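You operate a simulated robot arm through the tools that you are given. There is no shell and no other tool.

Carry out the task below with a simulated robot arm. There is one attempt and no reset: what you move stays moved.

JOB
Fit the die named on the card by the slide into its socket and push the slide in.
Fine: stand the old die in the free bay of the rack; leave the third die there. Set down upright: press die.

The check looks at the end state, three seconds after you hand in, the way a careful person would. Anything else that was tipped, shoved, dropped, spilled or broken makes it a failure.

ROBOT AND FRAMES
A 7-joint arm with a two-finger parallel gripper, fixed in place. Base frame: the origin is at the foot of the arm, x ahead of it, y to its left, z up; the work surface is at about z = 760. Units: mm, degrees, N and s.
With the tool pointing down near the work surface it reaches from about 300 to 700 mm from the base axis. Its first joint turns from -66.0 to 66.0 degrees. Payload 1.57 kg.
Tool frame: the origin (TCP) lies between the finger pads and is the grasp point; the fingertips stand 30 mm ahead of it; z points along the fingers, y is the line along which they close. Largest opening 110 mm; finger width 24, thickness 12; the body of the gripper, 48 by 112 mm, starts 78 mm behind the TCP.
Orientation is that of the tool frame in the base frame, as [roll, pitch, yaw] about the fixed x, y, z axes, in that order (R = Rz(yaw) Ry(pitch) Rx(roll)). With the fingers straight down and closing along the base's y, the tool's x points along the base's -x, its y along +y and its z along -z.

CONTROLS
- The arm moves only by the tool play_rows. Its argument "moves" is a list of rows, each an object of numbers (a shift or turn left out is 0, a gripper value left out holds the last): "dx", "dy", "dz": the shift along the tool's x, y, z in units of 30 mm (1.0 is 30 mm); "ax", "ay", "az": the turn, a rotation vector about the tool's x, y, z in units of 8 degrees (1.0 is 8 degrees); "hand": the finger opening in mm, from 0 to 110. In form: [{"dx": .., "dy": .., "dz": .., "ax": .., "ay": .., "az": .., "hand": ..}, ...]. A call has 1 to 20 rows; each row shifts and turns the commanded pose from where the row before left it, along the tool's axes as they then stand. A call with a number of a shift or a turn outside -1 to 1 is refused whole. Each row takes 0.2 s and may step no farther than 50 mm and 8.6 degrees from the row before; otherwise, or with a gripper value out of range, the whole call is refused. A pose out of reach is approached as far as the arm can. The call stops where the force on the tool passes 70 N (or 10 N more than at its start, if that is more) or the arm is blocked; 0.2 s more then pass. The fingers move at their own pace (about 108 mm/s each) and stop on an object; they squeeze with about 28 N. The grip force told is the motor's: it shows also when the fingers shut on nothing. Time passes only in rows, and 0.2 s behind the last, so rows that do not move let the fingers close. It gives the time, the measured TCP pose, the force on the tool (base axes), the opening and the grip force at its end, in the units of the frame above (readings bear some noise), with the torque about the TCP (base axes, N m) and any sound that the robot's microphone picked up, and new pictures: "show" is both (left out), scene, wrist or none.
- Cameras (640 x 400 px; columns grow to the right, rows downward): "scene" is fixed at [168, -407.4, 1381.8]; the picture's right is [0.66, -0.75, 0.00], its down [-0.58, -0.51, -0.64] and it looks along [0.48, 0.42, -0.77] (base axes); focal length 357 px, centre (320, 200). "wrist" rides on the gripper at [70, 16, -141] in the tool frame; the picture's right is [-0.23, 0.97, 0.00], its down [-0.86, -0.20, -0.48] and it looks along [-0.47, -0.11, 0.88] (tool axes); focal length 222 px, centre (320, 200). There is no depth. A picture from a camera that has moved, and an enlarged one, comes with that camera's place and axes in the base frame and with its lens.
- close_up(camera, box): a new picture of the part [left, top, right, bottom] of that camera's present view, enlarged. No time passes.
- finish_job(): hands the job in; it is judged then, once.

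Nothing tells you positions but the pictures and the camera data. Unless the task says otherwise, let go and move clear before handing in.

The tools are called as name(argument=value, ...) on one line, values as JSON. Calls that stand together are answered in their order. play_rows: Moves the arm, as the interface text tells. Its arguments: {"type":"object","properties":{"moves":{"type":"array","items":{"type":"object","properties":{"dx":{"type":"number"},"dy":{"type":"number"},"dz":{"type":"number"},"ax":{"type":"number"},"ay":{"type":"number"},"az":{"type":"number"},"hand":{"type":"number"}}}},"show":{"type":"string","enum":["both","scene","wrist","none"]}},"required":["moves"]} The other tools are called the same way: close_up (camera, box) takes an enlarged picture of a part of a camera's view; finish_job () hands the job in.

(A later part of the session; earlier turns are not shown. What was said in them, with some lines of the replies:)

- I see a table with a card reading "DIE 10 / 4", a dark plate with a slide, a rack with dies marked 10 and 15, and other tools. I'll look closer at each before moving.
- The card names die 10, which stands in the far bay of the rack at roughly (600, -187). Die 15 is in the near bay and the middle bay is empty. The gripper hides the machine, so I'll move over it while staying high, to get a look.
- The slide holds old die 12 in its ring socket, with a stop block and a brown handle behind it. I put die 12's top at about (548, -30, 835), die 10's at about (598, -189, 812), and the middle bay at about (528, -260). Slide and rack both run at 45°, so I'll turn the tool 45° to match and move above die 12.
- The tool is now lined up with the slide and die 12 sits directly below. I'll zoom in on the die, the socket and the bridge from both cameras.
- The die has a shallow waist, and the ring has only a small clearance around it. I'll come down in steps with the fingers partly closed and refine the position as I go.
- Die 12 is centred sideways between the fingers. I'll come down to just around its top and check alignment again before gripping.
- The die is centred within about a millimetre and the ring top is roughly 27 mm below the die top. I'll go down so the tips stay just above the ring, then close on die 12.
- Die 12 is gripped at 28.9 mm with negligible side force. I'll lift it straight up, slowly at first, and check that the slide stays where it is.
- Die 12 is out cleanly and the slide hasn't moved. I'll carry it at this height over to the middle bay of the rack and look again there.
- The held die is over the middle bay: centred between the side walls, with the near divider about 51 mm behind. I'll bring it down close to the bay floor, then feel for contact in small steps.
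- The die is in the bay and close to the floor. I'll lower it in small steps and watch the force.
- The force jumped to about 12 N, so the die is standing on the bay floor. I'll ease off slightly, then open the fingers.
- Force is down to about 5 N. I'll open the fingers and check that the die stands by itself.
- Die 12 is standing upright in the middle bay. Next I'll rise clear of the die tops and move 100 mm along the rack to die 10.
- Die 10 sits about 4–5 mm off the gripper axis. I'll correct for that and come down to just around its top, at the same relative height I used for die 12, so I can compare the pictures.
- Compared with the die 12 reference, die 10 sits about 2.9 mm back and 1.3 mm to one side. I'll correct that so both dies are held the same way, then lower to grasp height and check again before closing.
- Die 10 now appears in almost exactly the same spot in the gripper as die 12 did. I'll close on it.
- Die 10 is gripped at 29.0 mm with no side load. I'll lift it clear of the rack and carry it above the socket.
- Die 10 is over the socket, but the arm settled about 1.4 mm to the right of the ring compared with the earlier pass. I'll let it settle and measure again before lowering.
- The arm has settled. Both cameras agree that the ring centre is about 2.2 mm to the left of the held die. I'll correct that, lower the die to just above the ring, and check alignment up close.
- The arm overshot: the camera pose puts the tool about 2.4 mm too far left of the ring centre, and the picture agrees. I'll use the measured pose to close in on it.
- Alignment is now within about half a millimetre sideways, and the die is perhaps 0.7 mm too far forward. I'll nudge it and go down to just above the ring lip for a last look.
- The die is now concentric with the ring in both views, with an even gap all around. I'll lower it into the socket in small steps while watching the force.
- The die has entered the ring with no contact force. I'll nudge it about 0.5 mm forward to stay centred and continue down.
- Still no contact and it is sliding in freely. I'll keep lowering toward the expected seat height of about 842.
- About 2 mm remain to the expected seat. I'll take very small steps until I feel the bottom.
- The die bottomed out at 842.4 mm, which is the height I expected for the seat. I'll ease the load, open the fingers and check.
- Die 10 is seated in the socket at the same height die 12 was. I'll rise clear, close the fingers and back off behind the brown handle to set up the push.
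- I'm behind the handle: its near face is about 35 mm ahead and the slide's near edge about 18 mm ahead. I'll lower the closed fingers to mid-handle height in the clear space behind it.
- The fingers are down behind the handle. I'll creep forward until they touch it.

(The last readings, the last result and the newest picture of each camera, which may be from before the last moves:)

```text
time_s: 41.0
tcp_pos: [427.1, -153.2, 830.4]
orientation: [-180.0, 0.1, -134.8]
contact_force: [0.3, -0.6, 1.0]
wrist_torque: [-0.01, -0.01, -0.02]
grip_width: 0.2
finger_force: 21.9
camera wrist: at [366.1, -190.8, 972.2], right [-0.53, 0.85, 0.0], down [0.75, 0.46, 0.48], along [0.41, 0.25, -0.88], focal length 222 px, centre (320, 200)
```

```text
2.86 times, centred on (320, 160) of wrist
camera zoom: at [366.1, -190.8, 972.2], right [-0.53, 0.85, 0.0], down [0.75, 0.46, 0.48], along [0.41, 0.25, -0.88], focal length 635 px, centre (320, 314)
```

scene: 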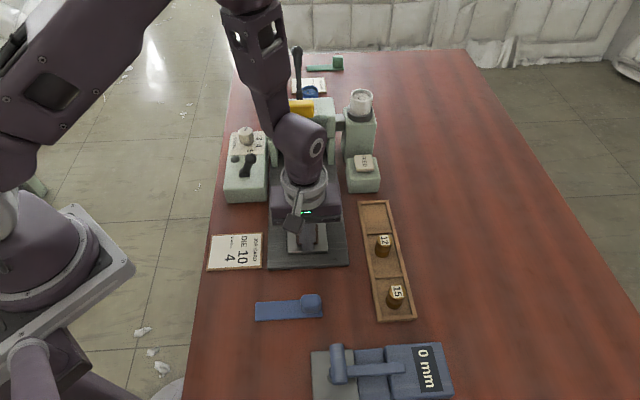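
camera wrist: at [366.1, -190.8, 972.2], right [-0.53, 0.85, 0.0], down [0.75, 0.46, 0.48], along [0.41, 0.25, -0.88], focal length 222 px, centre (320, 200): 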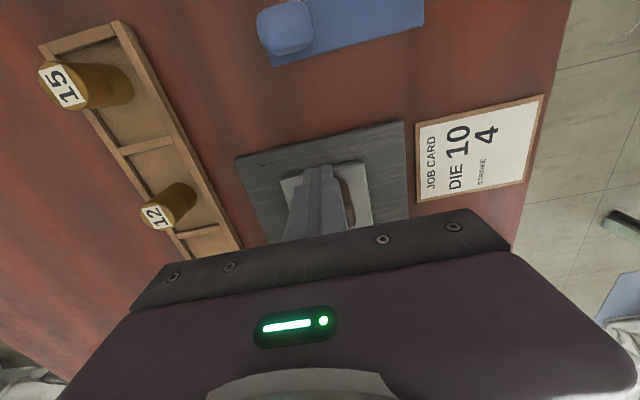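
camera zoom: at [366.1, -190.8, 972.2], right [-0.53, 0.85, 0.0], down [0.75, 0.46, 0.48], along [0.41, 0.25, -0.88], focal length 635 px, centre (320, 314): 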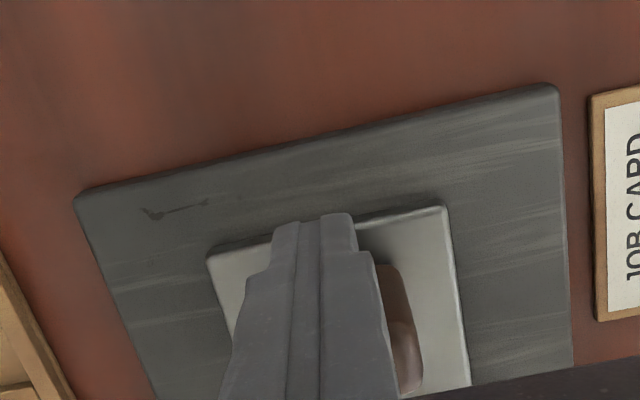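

No contact yet, and the fingers are centred on the handle. I'll continue forward gently.

play_rows(moves=[{"dx": -0.1}, {"dx": -0.1}, {"dx": -0.1}, {"dx": -0.1}, {"dx": 0}])

close_up(camera="scene", box=[265, 180, 355, 280])

```text
time_s: 42.2
tcp_pos: [434.6, -145.5, 831.5]
orientation: [-180.0, 0.0, -135.0]
contact_force: [-0.8, -0.7, -1.5]
wrist_torque: [-0.04, 0.02, 0.02]
grip_width: 0.0
finger_force: 21.6
camera wrist: at [374.2, -182.5, 972.6], right [-0.53, 0.85, 0.0], down [0.74, 0.46, 0.48], along [0.41, 0.25, -0.88], focal length 222 px, centre (320, 200)
```

scene: 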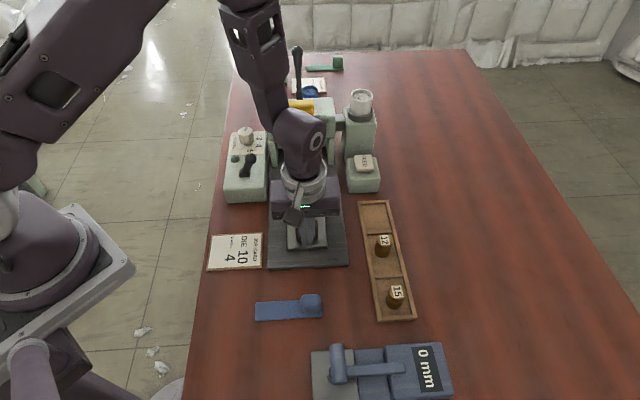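
wrist: 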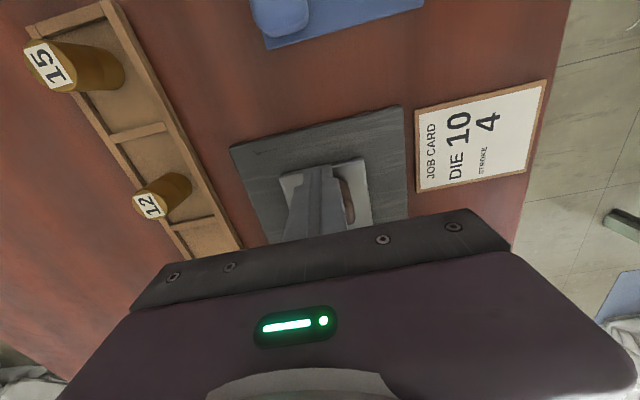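

```text
4.00 times, centred on (310, 230) of scene
camera zoom: at [168.0, -407.4, 1381.8], right [0.66, -0.75, 0.0], down [-0.58, -0.51, -0.64], along [0.48, 0.42, -0.77], focal length 1426 px, centre (360, 80)
```

zoom: 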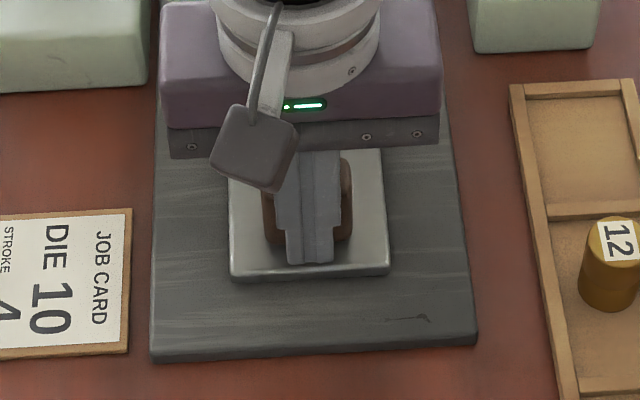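

The handle is in contact and the slide glides easily, already about 9 mm in. I'll keep pushing at a gentle pace.

play_rows(moves=[{"dx": -0.1}, {"dx": -0.15}, {"dx": -0.15}, {"dx": -0.15}, {"dx": -0.15}, {"dx": -0.15}, {"dx": -0.1}, {"dx": 0}])

close_up(camera="scene", box=[250, 90, 370, 280])

```text
time_s: 44.0
tcp_pos: [456.1, -123.4, 832.7]
orientation: [180.0, 0.0, -134.8]
contact_force: [-0.2, -0.9, -0.9]
wrist_torque: [-0.01, 0.02, 0.0]
grip_width: 0.2
finger_force: 21.6
camera wrist: at [394.6, -161.3, 973.6], right [-0.53, 0.85, 0.0], down [0.75, 0.46, 0.48], along [0.41, 0.25, -0.88], focal length 222 px, centre (320, 200)
```

scene: 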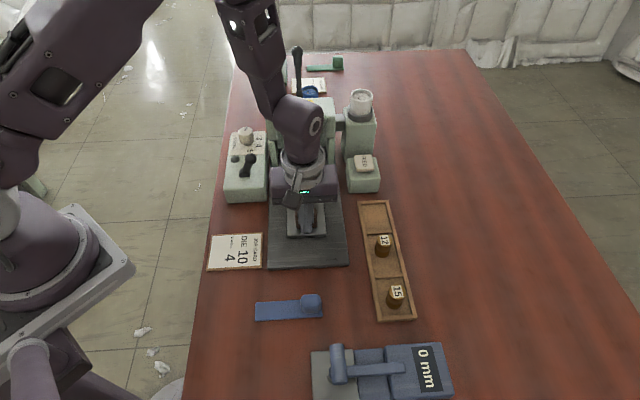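
wrist: 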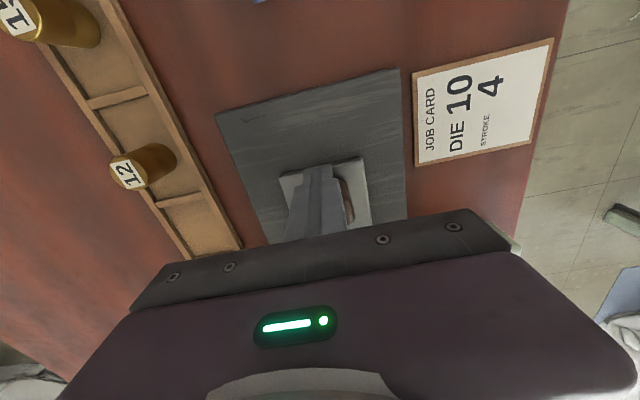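

```text
2.11 times, centred on (310, 185) of scene
camera zoom: at [168.0, -407.4, 1381.8], right [0.66, -0.75, 0.0], down [-0.58, -0.51, -0.64], along [0.48, 0.42, -0.77], focal length 751 px, centre (341, 232)
```

zoom: 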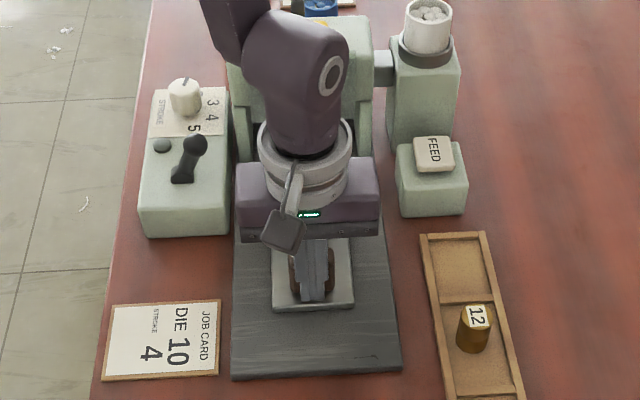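

The slide is about 38 mm in, still with almost no resistance. I'll carry on in steps.

play_rows(moves=[{"dx": -0.1}, {"dx": -0.15}, {"dx": -0.15}, {"dx": -0.15}, {"dx": -0.15}, {"dx": -0.15}, {"dx": -0.1}, {"dx": 0}])

close_up(camera="scene", box=[250, 90, 370, 280])

```text
time_s: 45.8
tcp_pos: [476.4, -105.2, 830.7]
orientation: [179.9, 0.0, -135.0]
contact_force: [-1.7, -2.3, 0.6]
wrist_torque: [-0.02, 0.0, -0.05]
grip_width: 0.0
finger_force: 21.2
camera wrist: at [414.9, -141.9, 972.4], right [-0.53, 0.85, 0.0], down [0.75, 0.46, 0.48], along [0.41, 0.25, -0.88], focal length 222 px, centre (320, 200)
```

scene: 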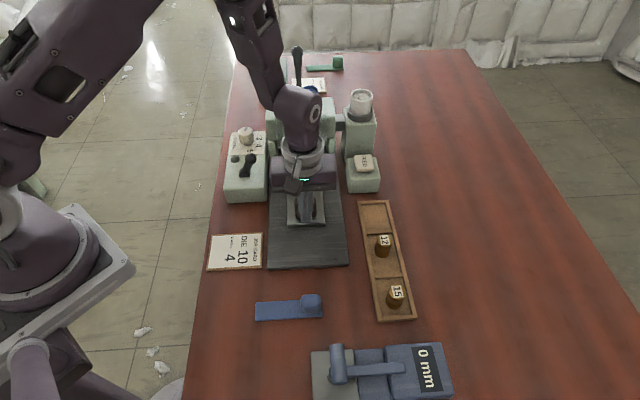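
wrist: 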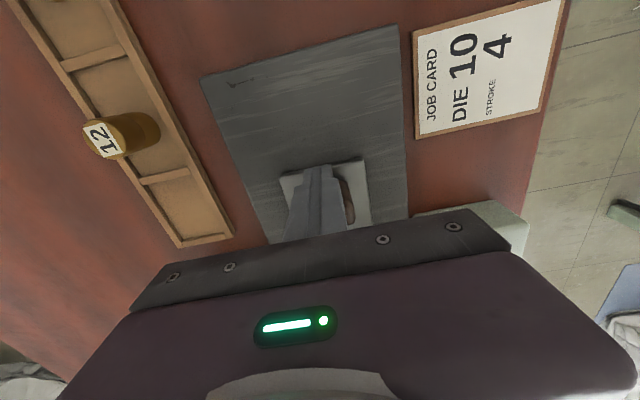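

```text
2.11 times, centred on (310, 185) of scene
camera zoom: at [168.0, -407.4, 1381.8], right [0.66, -0.75, 0.0], down [-0.58, -0.51, -0.64], along [0.48, 0.42, -0.77], focal length 751 px, centre (341, 232)
```

zoom: 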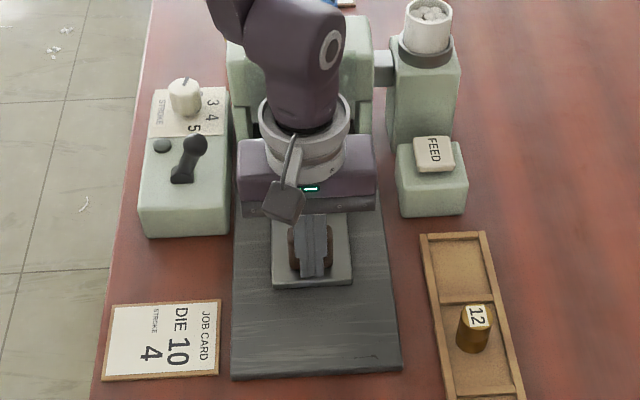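

The slide is about 66 mm in and still moving freely. I'll keep going, watching for the end stop.

play_rows(moves=[{"dx": -0.1}, {"dx": -0.15}, {"dx": -0.15}, {"dx": -0.15}, {"dx": -0.15}, {"dx": -0.1}, {"dx": 0}])

close_up(camera="scene", box=[250, 90, 370, 280])

```text
time_s: 47.4
tcp_pos: [494.8, -88.4, 832.8]
orientation: [-179.9, 0.0, -134.9]
contact_force: [0.1, -0.2, -0.5]
wrist_torque: [-0.01, -0.01, -0.03]
grip_width: 0.0
finger_force: 21.3
camera wrist: at [432.3, -125.3, 973.8], right [-0.53, 0.85, 0.0], down [0.74, 0.46, 0.48], along [0.41, 0.25, -0.88], focal length 222 px, centre (320, 200)
```

scene: 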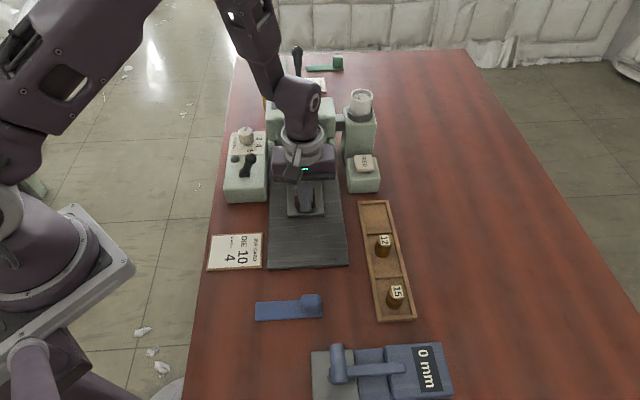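
wrist: 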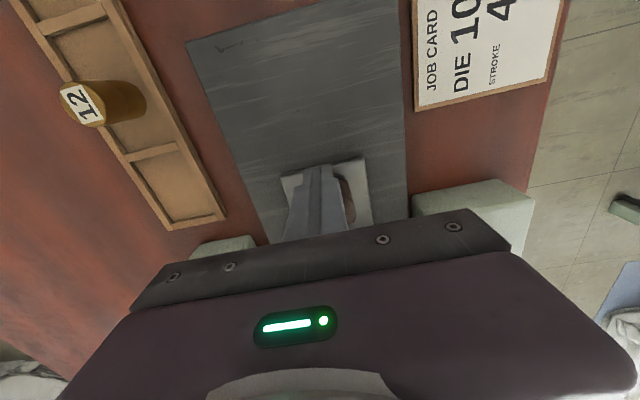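

```text
2.11 times, centred on (310, 185) of scene
camera zoom: at [168.0, -407.4, 1381.8], right [0.66, -0.75, 0.0], down [-0.58, -0.51, -0.64], along [0.48, 0.42, -0.77], focal length 751 px, centre (341, 232)
```

zoom: 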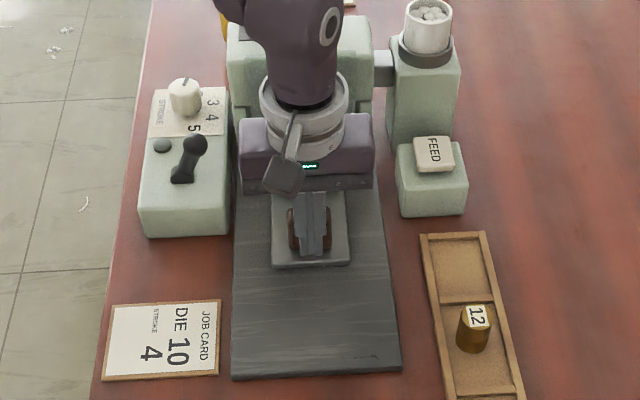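

The die is now entering under the bridge and the slide still moves freely. I'll go on in short steps.

play_rows(moves=[{"dx": -0.1}, {"dx": -0.13}, {"dx": -0.13}, {"dx": -0.13}, {"dx": -0.13}, {"dx": -0.1}, {"dx": 0}])

close_up(camera="scene", box=[250, 90, 370, 280])

```text
time_s: 48.8
tcp_pos: [499.5, -80.5, 831.5]
orientation: [179.5, -1.3, -135.5]
contact_force: [-6.4, -6.9, 1.1]
wrist_torque: [0.04, -0.02, 0.02]
grip_width: 0.0
finger_force: 21.7
stopped in row 7: the force on the tool passed its limit at 72 N (the readings are from after the stop); the commanded pose is now the measured one
camera wrist: at [441.7, -116.3, 975.1], right [-0.52, 0.85, 0.0], down [0.76, 0.46, 0.46], along [0.39, 0.24, -0.89], focal length 222 px, centre (320, 200)
```

scene: 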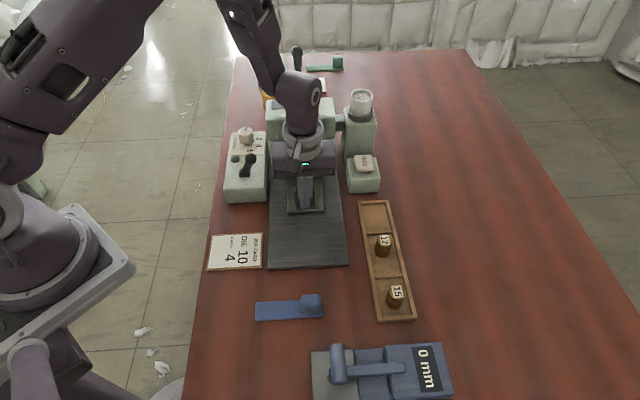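
wrist: 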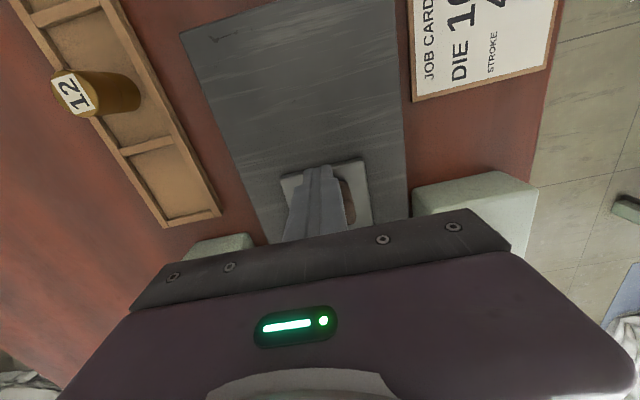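

```text
2.11 times, centred on (310, 185) of scene
camera zoom: at [167.9, -407.5, 1381.8], right [0.66, -0.75, 0.0], down [-0.58, -0.51, -0.64], along [0.48, 0.42, -0.77], focal length 751 px, centre (341, 232)
```

zoom: 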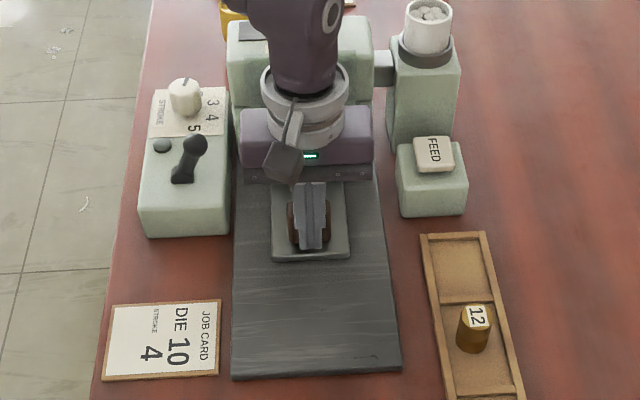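

The slide hit something firm after about 100 mm of travel, with a 72 N stop. I'll back off from the handle, rise and check that it is really fully in and the die is standing correctly under the ram.

play_rows(moves=[{"dx": 0.1}, {"dx": 0.3}, {"dx": 0.4}, {"dx": 0.4}, {"dz": -0.4}, {"dz": -0.8}, {"dz": -0.9}, {"dz": -0.9}, {"dx": 0.9}, {"dx": 0.9}, {"dx": 0.9}, {"dx": 0.9}, {"dx": 0.5}, {"dx": 0}])

close_up(camera="scene", box=[240, 90, 370, 280])

close_up(camera="wrist", box=[230, 60, 410, 230])

```text
time_s: 51.8
tcp_pos: [390.2, -192.5, 923.8]
orientation: [179.6, -1.3, -135.4]
contact_force: [0.6, -0.6, 0.6]
wrist_torque: [0.01, 0.02, 0.0]
grip_width: 0.0
finger_force: 21.5
camera wrist: at [331.5, -228.1, 1067.6], right [-0.52, 0.85, 0.0], down [0.76, 0.46, 0.46], along [0.39, 0.24, -0.89], focal length 222 px, centre (320, 200)
```

scene: 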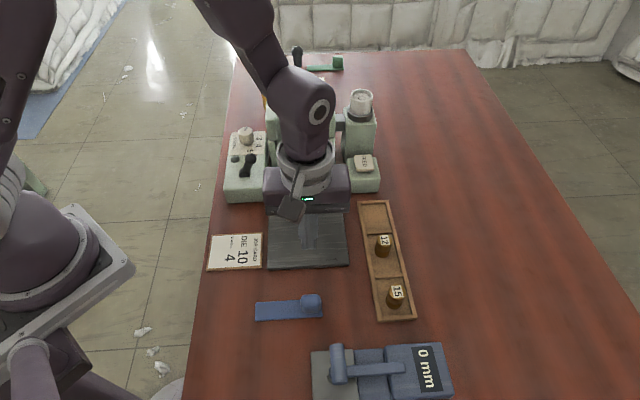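
wrist: 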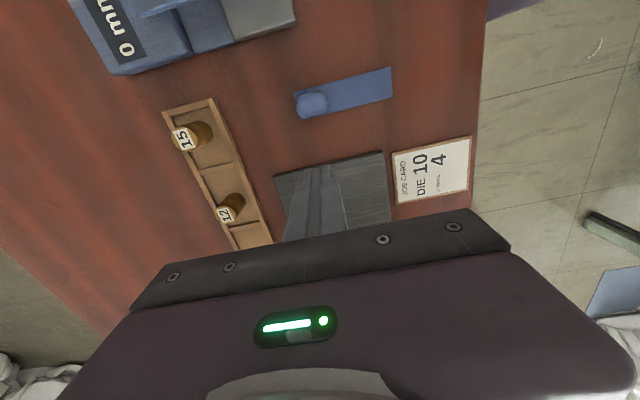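

```text
2.11 times, centred on (305, 185) of scene
camera zoom: at [168.0, -407.4, 1381.8], right [0.66, -0.75, 0.0], down [-0.58, -0.51, -0.64], along [0.48, 0.42, -0.77], focal length 751 px, centre (352, 232)
```

zoom: 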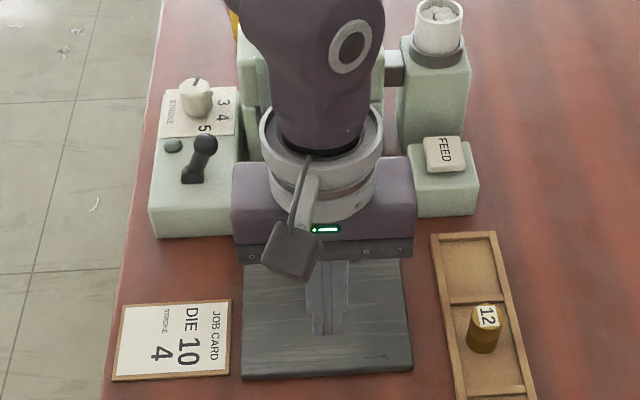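

```text
2.35 times, centred on (320, 145) of wrist
camera zoom: at [331.5, -228.1, 1067.6], right [-0.52, 0.85, 0.0], down [0.76, 0.46, 0.46], along [0.39, 0.24, -0.89], focal length 523 px, centre (320, 329)
```

zoom: 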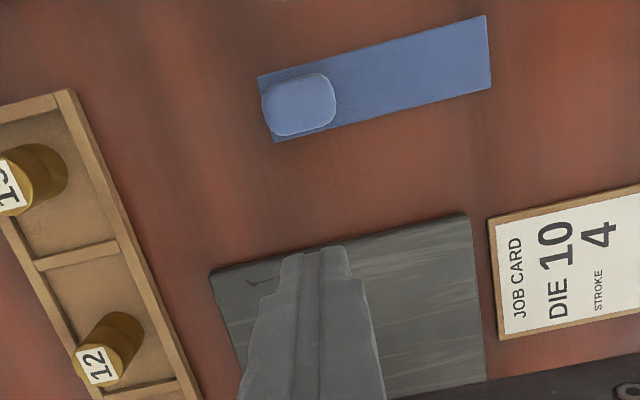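

The arm is blocking the fixed camera. I'll straighten the small tilt left from the push, rise well clear and go above the machine, where the view was open before.

play_rows(moves=[{"ax": 0.05, "ay": -0.1625, "az": -0.05}, {"dz": -0.9}, {"dz": -0.9}, {"dz": -0.9}, {"dz": -0.9}, {"dx": -0.9}, {"dx": -0.95}, {"dx": -0.95}, {"dx": -0.95}, {"dx": -0.95}, {"dx": -0.95}, {"dx": -0.9}, {"dx": -0.6}, {"dx": 0}])

close_up(camera="scene", box=[240, 90, 370, 280])

close_up(camera="scene", box=[260, 120, 350, 230])

close_up(camera="wrist", box=[230, 30, 420, 230])

```text
time_s: 54.8
tcp_pos: [541.6, -39.6, 1032.4]
orientation: [-179.9, 0.1, -135.1]
contact_force: [0.0, 0.0, 0.0]
wrist_torque: [-0.01, -0.02, 0.05]
grip_width: 0.0
finger_force: 21.4
camera wrist: at [480.8, -78.4, 1174.2], right [-0.53, 0.85, 0.0], down [0.75, 0.46, 0.48], along [0.41, 0.25, -0.88], focal length 222 px, centre (320, 200)
```

scene: 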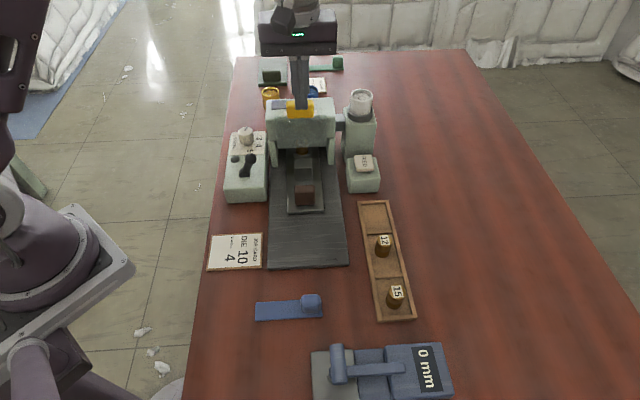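
wrist: 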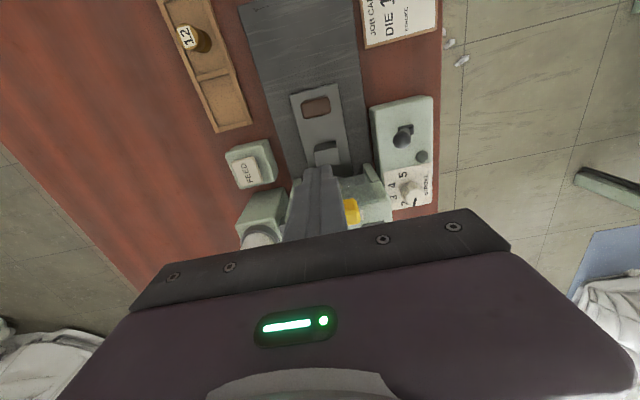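

```text
2.11 times, centred on (305, 185) of scene
camera zoom: at [168.0, -407.4, 1381.8], right [0.66, -0.75, 0.0], down [-0.58, -0.51, -0.64], along [0.48, 0.42, -0.77], focal length 751 px, centre (352, 232)
```

zoom: 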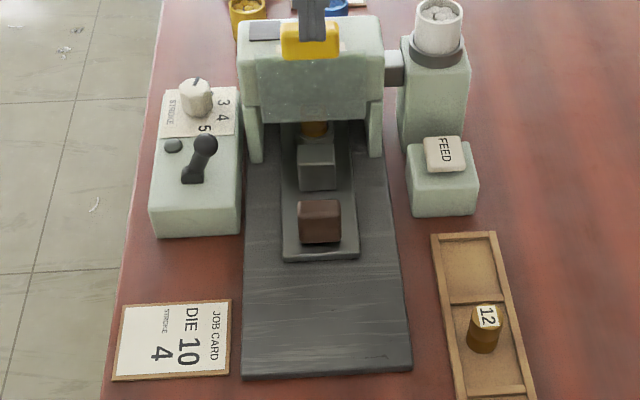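

```text
3.64 times, centred on (305, 175) of scene
camera zoom: at [168.0, -407.4, 1381.8], right [0.66, -0.75, 0.0], down [-0.58, -0.51, -0.64], along [0.48, 0.42, -0.77], focal length 1297 px, centre (374, 291)
```

zoom: 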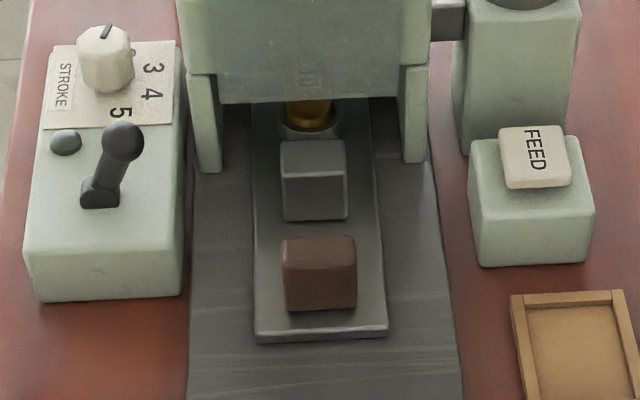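

```text
2.00 times, centred on (325, 130) of wrist
camera zoom: at [480.8, -78.4, 1174.2], right [-0.53, 0.85, 0.0], down [0.75, 0.46, 0.48], along [0.41, 0.25, -0.88], focal length 444 px, centre (310, 340)
```

zoom: 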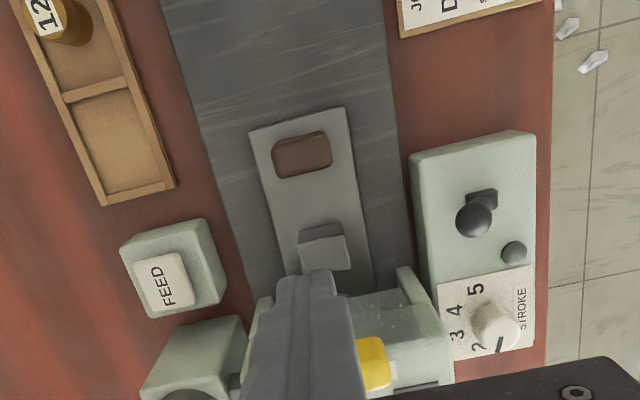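

The slide has moved in by about 99 mm, and "10" shows faintly through the clear guard. I'll zoom in to check that the die is upright and the slide is fully home.

close_up(camera="scene", box=[280, 130, 325, 175])

close_up(camera="scene", box=[255, 90, 355, 175])

close_up(camera="wrist", box=[280, 130, 410, 240])

```text
8.89 times, centred on (302, 152) of scene
camera zoom: at [168.0, -407.4, 1381.8], right [0.66, -0.75, 0.0], down [-0.58, -0.51, -0.64], along [0.48, 0.42, -0.77], focal length 3169 px, centre (476, 622)
```

zoom: 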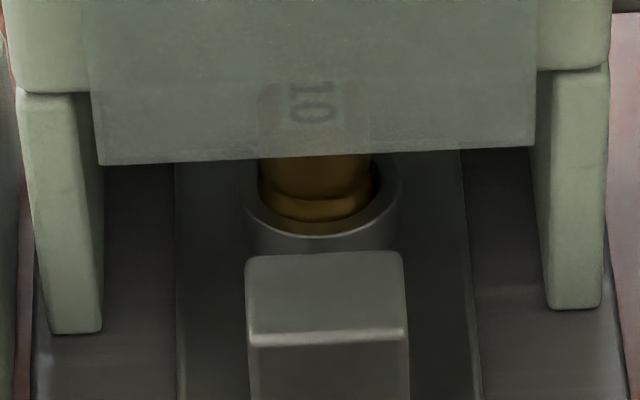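

```text
4.71 times, centred on (305, 132) of scene
camera zoom: at [168.0, -407.4, 1381.8], right [0.66, -0.75, 0.0], down [-0.58, -0.51, -0.64], along [0.48, 0.42, -0.77], focal length 1678 px, centre (391, 518)
```

zoom: 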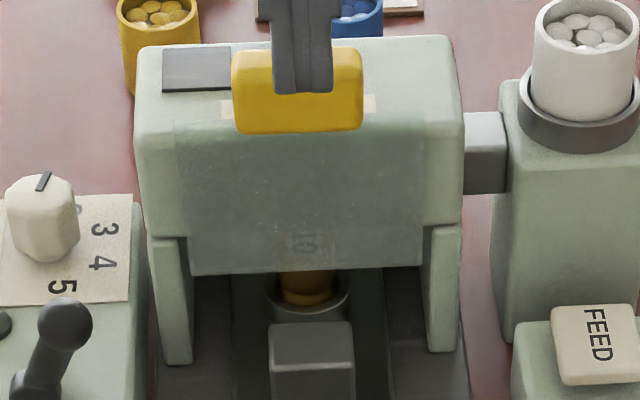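

```text
3.64 times, centred on (345, 185) of wrist
camera zoom: at [480.8, -78.4, 1174.2], right [-0.53, 0.85, 0.0], down [0.75, 0.46, 0.48], along [0.41, 0.25, -0.88], focal length 808 px, centre (229, 254)
```

zoom: 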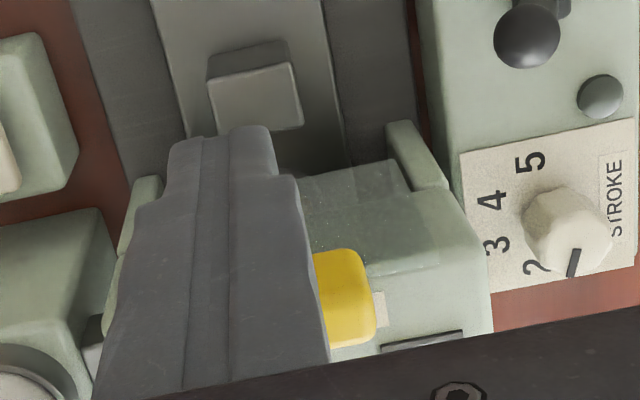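

Die 10 stands upright in the socket behind the clear guard, and nothing else has moved. To be sure the slide is fully home, I'll go back behind the handle and give it one gentle confirming push.

play_rows(moves=[{"dx": 0.7}, {"dx": 0.9}, {"dx": 0.8}, {"dx": 0.5}, {"dz": 0.7}, {"dz": 0.9}, {"dz": 0.95}, {"dz": 0.95}, {"dz": 0.95}, {"dz": 0.9}, {"dz": 0.7}, {"dz": 0.4}, {"dx": 0}, {"dx": 0}])

close_up(camera="scene", box=[260, 130, 360, 260])

close_up(camera="wrist", box=[250, 90, 390, 230])

```text
time_s: 57.8
tcp_pos: [480.0, -101.7, 840.3]
orientation: [179.9, 0.0, -135.0]
contact_force: [0.6, -0.5, 0.1]
wrist_torque: [0.0, 0.04, 0.0]
grip_width: 0.0
finger_force: 21.3
camera wrist: at [418.4, -139.2, 981.3], right [-0.53, 0.85, 0.0], down [0.75, 0.46, 0.48], along [0.41, 0.25, -0.88], focal length 222 px, centre (320, 200)
```

scene: 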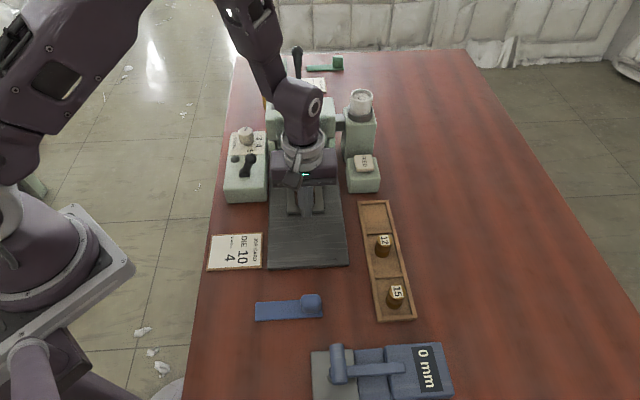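
wrist: 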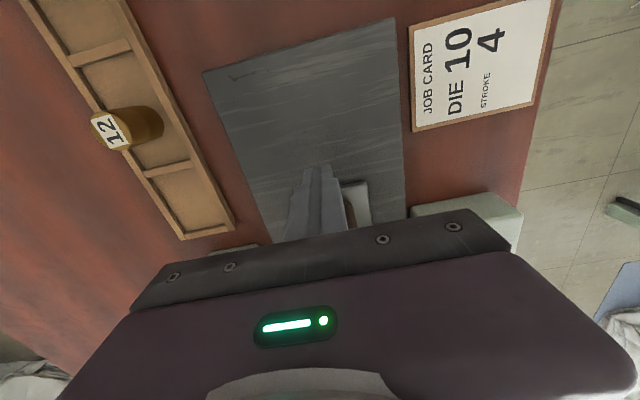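

```text
3.08 times, centred on (310, 195) of scene
camera zoom: at [168.0, -407.4, 1381.8], right [0.66, -0.75, 0.0], down [-0.58, -0.51, -0.64], along [0.48, 0.42, -0.77], focal length 1097 px, centre (351, 215)
```

zoom: 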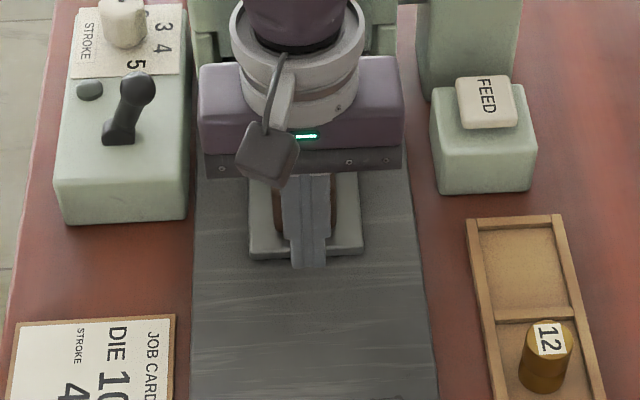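

```text
2.86 times, centred on (320, 160) of wrist
camera zoom: at [418.4, -139.2, 981.3], right [-0.53, 0.85, 0.0], down [0.75, 0.46, 0.48], along [0.41, 0.25, -0.88], focal length 635 px, centre (320, 314)
```

zoom: 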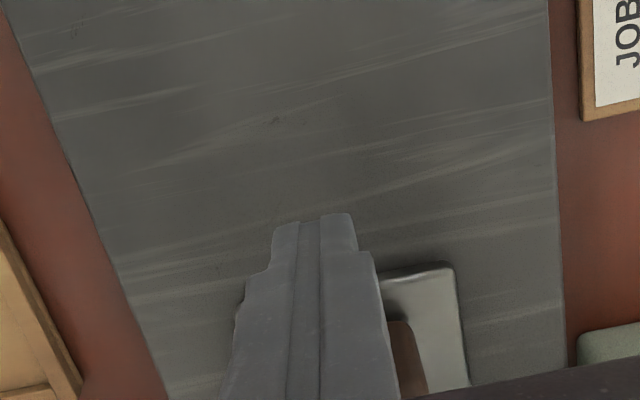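

I'm behind the handle again. I'll go down 9 mm to push height, then forward to just short of contact.

play_rows(moves=[{"dz": 0.3}, {"dx": -0.2}, {"dx": -0.2}, {"dx": -0.2}, {"dx": -0.15}, {"dx": 0}], show="none")

close_up(camera="wrist", box=[250, 90, 390, 230])

close_up(camera="scene", box=[260, 130, 360, 260])

```text
time_s: 59.2
tcp_pos: [494.7, -83.7, 830.1]
orientation: [-180.0, -0.1, -135.1]
contact_force: [0.7, 0.1, -0.8]
wrist_torque: [-0.04, -0.01, 0.01]
grip_width: 0.0
finger_force: 20.6
```

```text
2.86 times, centred on (320, 160) of wrist
camera zoom: at [434.0, -122.2, 972.4], right [-0.53, 0.85, 0.0], down [0.75, 0.46, 0.48], along [0.41, 0.25, -0.88], focal length 635 px, centre (320, 314)
```

zoom: 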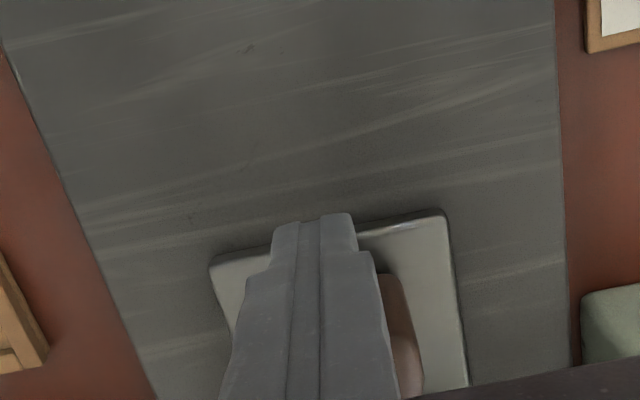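

```text
3.08 times, centred on (310, 195) of scene
camera zoom: at [168.0, -407.4, 1381.8], right [0.66, -0.75, 0.0], down [-0.58, -0.51, -0.64], along [0.48, 0.42, -0.77], focal length 1097 px, centre (351, 215)
```

zoom: 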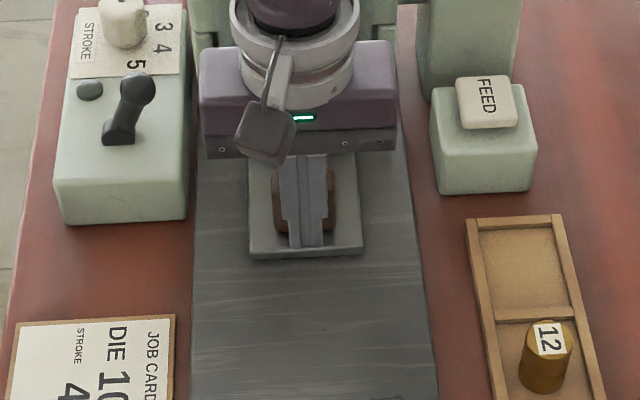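

I'm a few millimetres from the handle. I'll now press in 2 mm steps and read the force.

play_rows(moves=[{"dx": -0.07}, {"dx": -0.07}, {"dx": -0.07}, {"dx": 0}], show="none")

close_up(camera="scene", box=[260, 130, 360, 260])

```text
time_s: 60.2
tcp_pos: [499.7, -80.8, 829.7]
orientation: [179.9, -0.1, -135.1]
contact_force: [-5.1, -4.9, 3.5]
wrist_torque: [0.01, -0.02, 0.0]
grip_width: 0.3
finger_force: 21.7
```

```text
3.08 times, centred on (310, 195) of scene
camera zoom: at [167.8, -407.5, 1381.8], right [0.66, -0.75, 0.0], down [-0.58, -0.51, -0.64], along [0.48, 0.42, -0.77], focal length 1097 px, centre (351, 215)
```

zoom: 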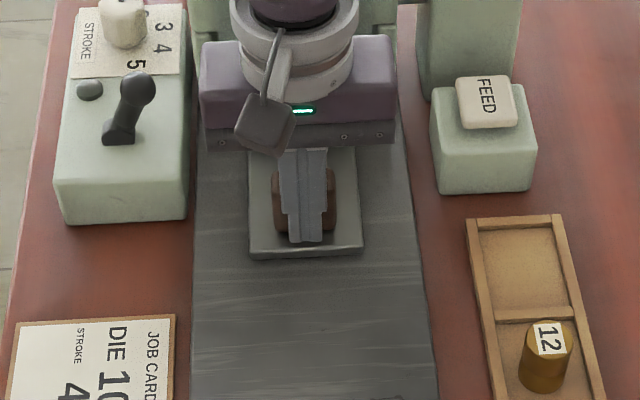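

The fingers touch at the same place as before, at about 7 N, and the slide has not moved. I'll press a little harder to confirm it is a solid stop.

play_rows(moves=[{"dx": -0.07}, {"dx": -0.07}, {"dx": 0}], show="none")

close_up(camera="scene", box=[260, 130, 360, 260])

```text
time_s: 61.0
tcp_pos: [499.2, -80.0, 830.7]
orientation: [179.7, -0.5, -135.2]
contact_force: [-35.8, -30.7, -2.1]
wrist_torque: [-0.19, -0.13, 0.14]
grip_width: 0.1
finger_force: 20.9
```

```text
3.08 times, centred on (310, 195) of scene
camera zoom: at [167.2, -408.1, 1381.7], right [0.66, -0.75, 0.0], down [-0.58, -0.51, -0.64], along [0.48, 0.42, -0.77], focal length 1097 px, centre (351, 215)
```

zoom: 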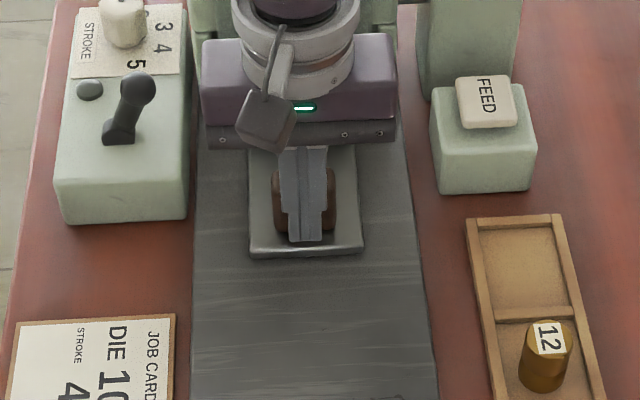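

It holds at about 47 N without moving, so the slide is against its end stop. I'll back away, rise clear and do a final check of the whole scene.

play_rows(moves=[{"dx": 0.1}, {"dx": 0.3}, {"dx": 0.4}, {"dx": 0.3}, {"dz": -0.5}, {"dz": -0.9}, {"dz": -0.95}, {"dz": -0.95}, {"dz": -0.95}, {"dz": -0.95}, {"dz": -0.95}, {"dz": -0.6}, {"dx": -0.8}, {"dx": -0.95}, {"dx": -0.95}, {"dx": -0.6}, {"dx": 0}, {"dx": 0}])

close_up(camera="scene", box=[230, 80, 430, 280])

close_up(camera="scene", box=[280, 130, 325, 175])

close_up(camera="scene", box=[350, 190, 430, 330])

```text
time_s: 64.8
tcp_pos: [547.9, -31.3, 1035.1]
orientation: [179.9, 0.0, -135.0]
contact_force: [0.4, -0.2, -1.0]
wrist_torque: [-0.01, 0.0, -0.01]
grip_width: 0.0
finger_force: 21.3
camera wrist: at [487.6, -69.0, 1176.5], right [-0.53, 0.85, 0.0], down [0.75, 0.46, 0.48], along [0.41, 0.25, -0.88], focal length 222 px, centre (320, 200)
```

scene: 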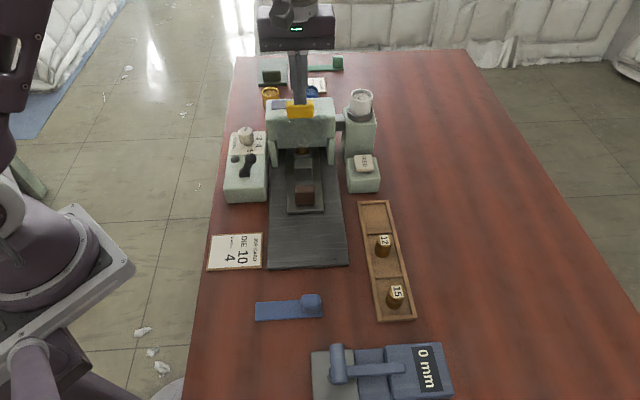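
wrist: 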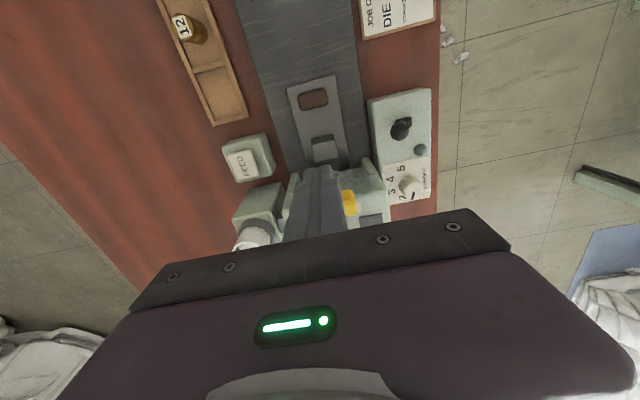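

```text
2.00 times, centred on (330, 180) of scene
camera zoom: at [168.0, -407.4, 1381.8], right [0.66, -0.75, 0.0], down [-0.58, -0.51, -0.64], along [0.48, 0.42, -0.77], focal length 713 px, centre (300, 240)
```

zoom: 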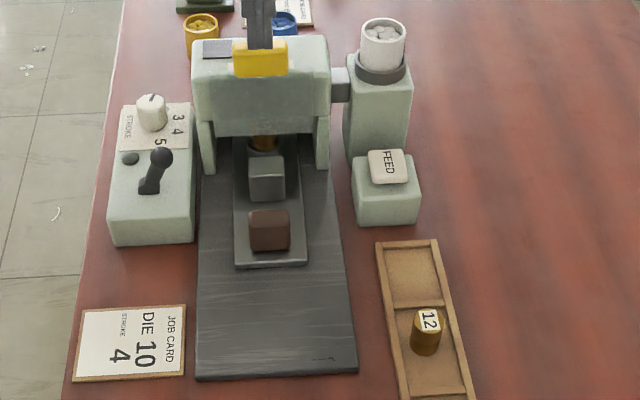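

```text
8.89 times, centred on (302, 152) of scene
camera zoom: at [168.0, -407.4, 1381.8], right [0.66, -0.75, 0.0], down [-0.58, -0.51, -0.64], along [0.48, 0.42, -0.77], focal length 3169 px, centre (476, 622)
```

zoom: 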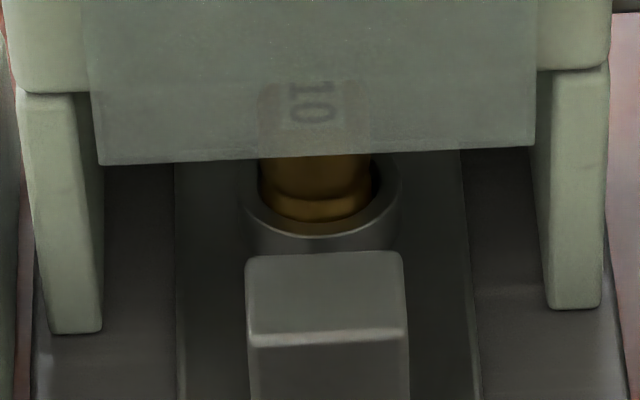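

```text
2.86 times, centred on (390, 260) of scene
camera zoom: at [168.0, -407.4, 1381.8], right [0.66, -0.75, 0.0], down [-0.58, -0.51, -0.64], along [0.48, 0.42, -0.77], focal length 1019 px, centre (120, 29)
```

zoom: 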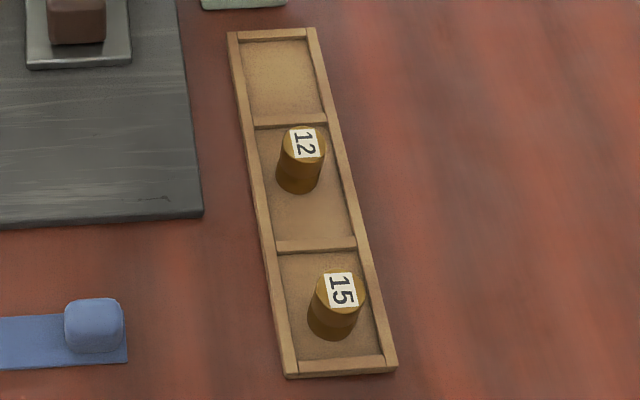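

Die 10 stands upright in the socket with the slide against its end stop. Die 12 stands upright in the middle bay, die 15 hasn't been touched, and the arm is clear, so I'm handing in.

finish_job()

```text
The job is handed in.
```

The job is handed in: die 10, the one named on the card, is in the socket and the slide is pushed all the way in. No result came back from the check.

- **Press die:** die 10 stands upright in the ring; its label shows through the clear guard. It bottomed out at the same height die 12 had been sitting.
- **Slide:** it moved in about 100 mm to a hard stop. A second push of about 47 N didn't move it any further. The first push peaked at 72 N before the arm stopped itself.
- **Old die:** die 12 stands upright in the middle bay of the rack, which was the free one.
- **Third die:** die 15 was not touched.

The card also lists a stroke of 4, and the knob looks set to 2. I left it alone because the job didn't ask for it. The arm is clear of the machine, and I saw nothing else moved in the final pictures.
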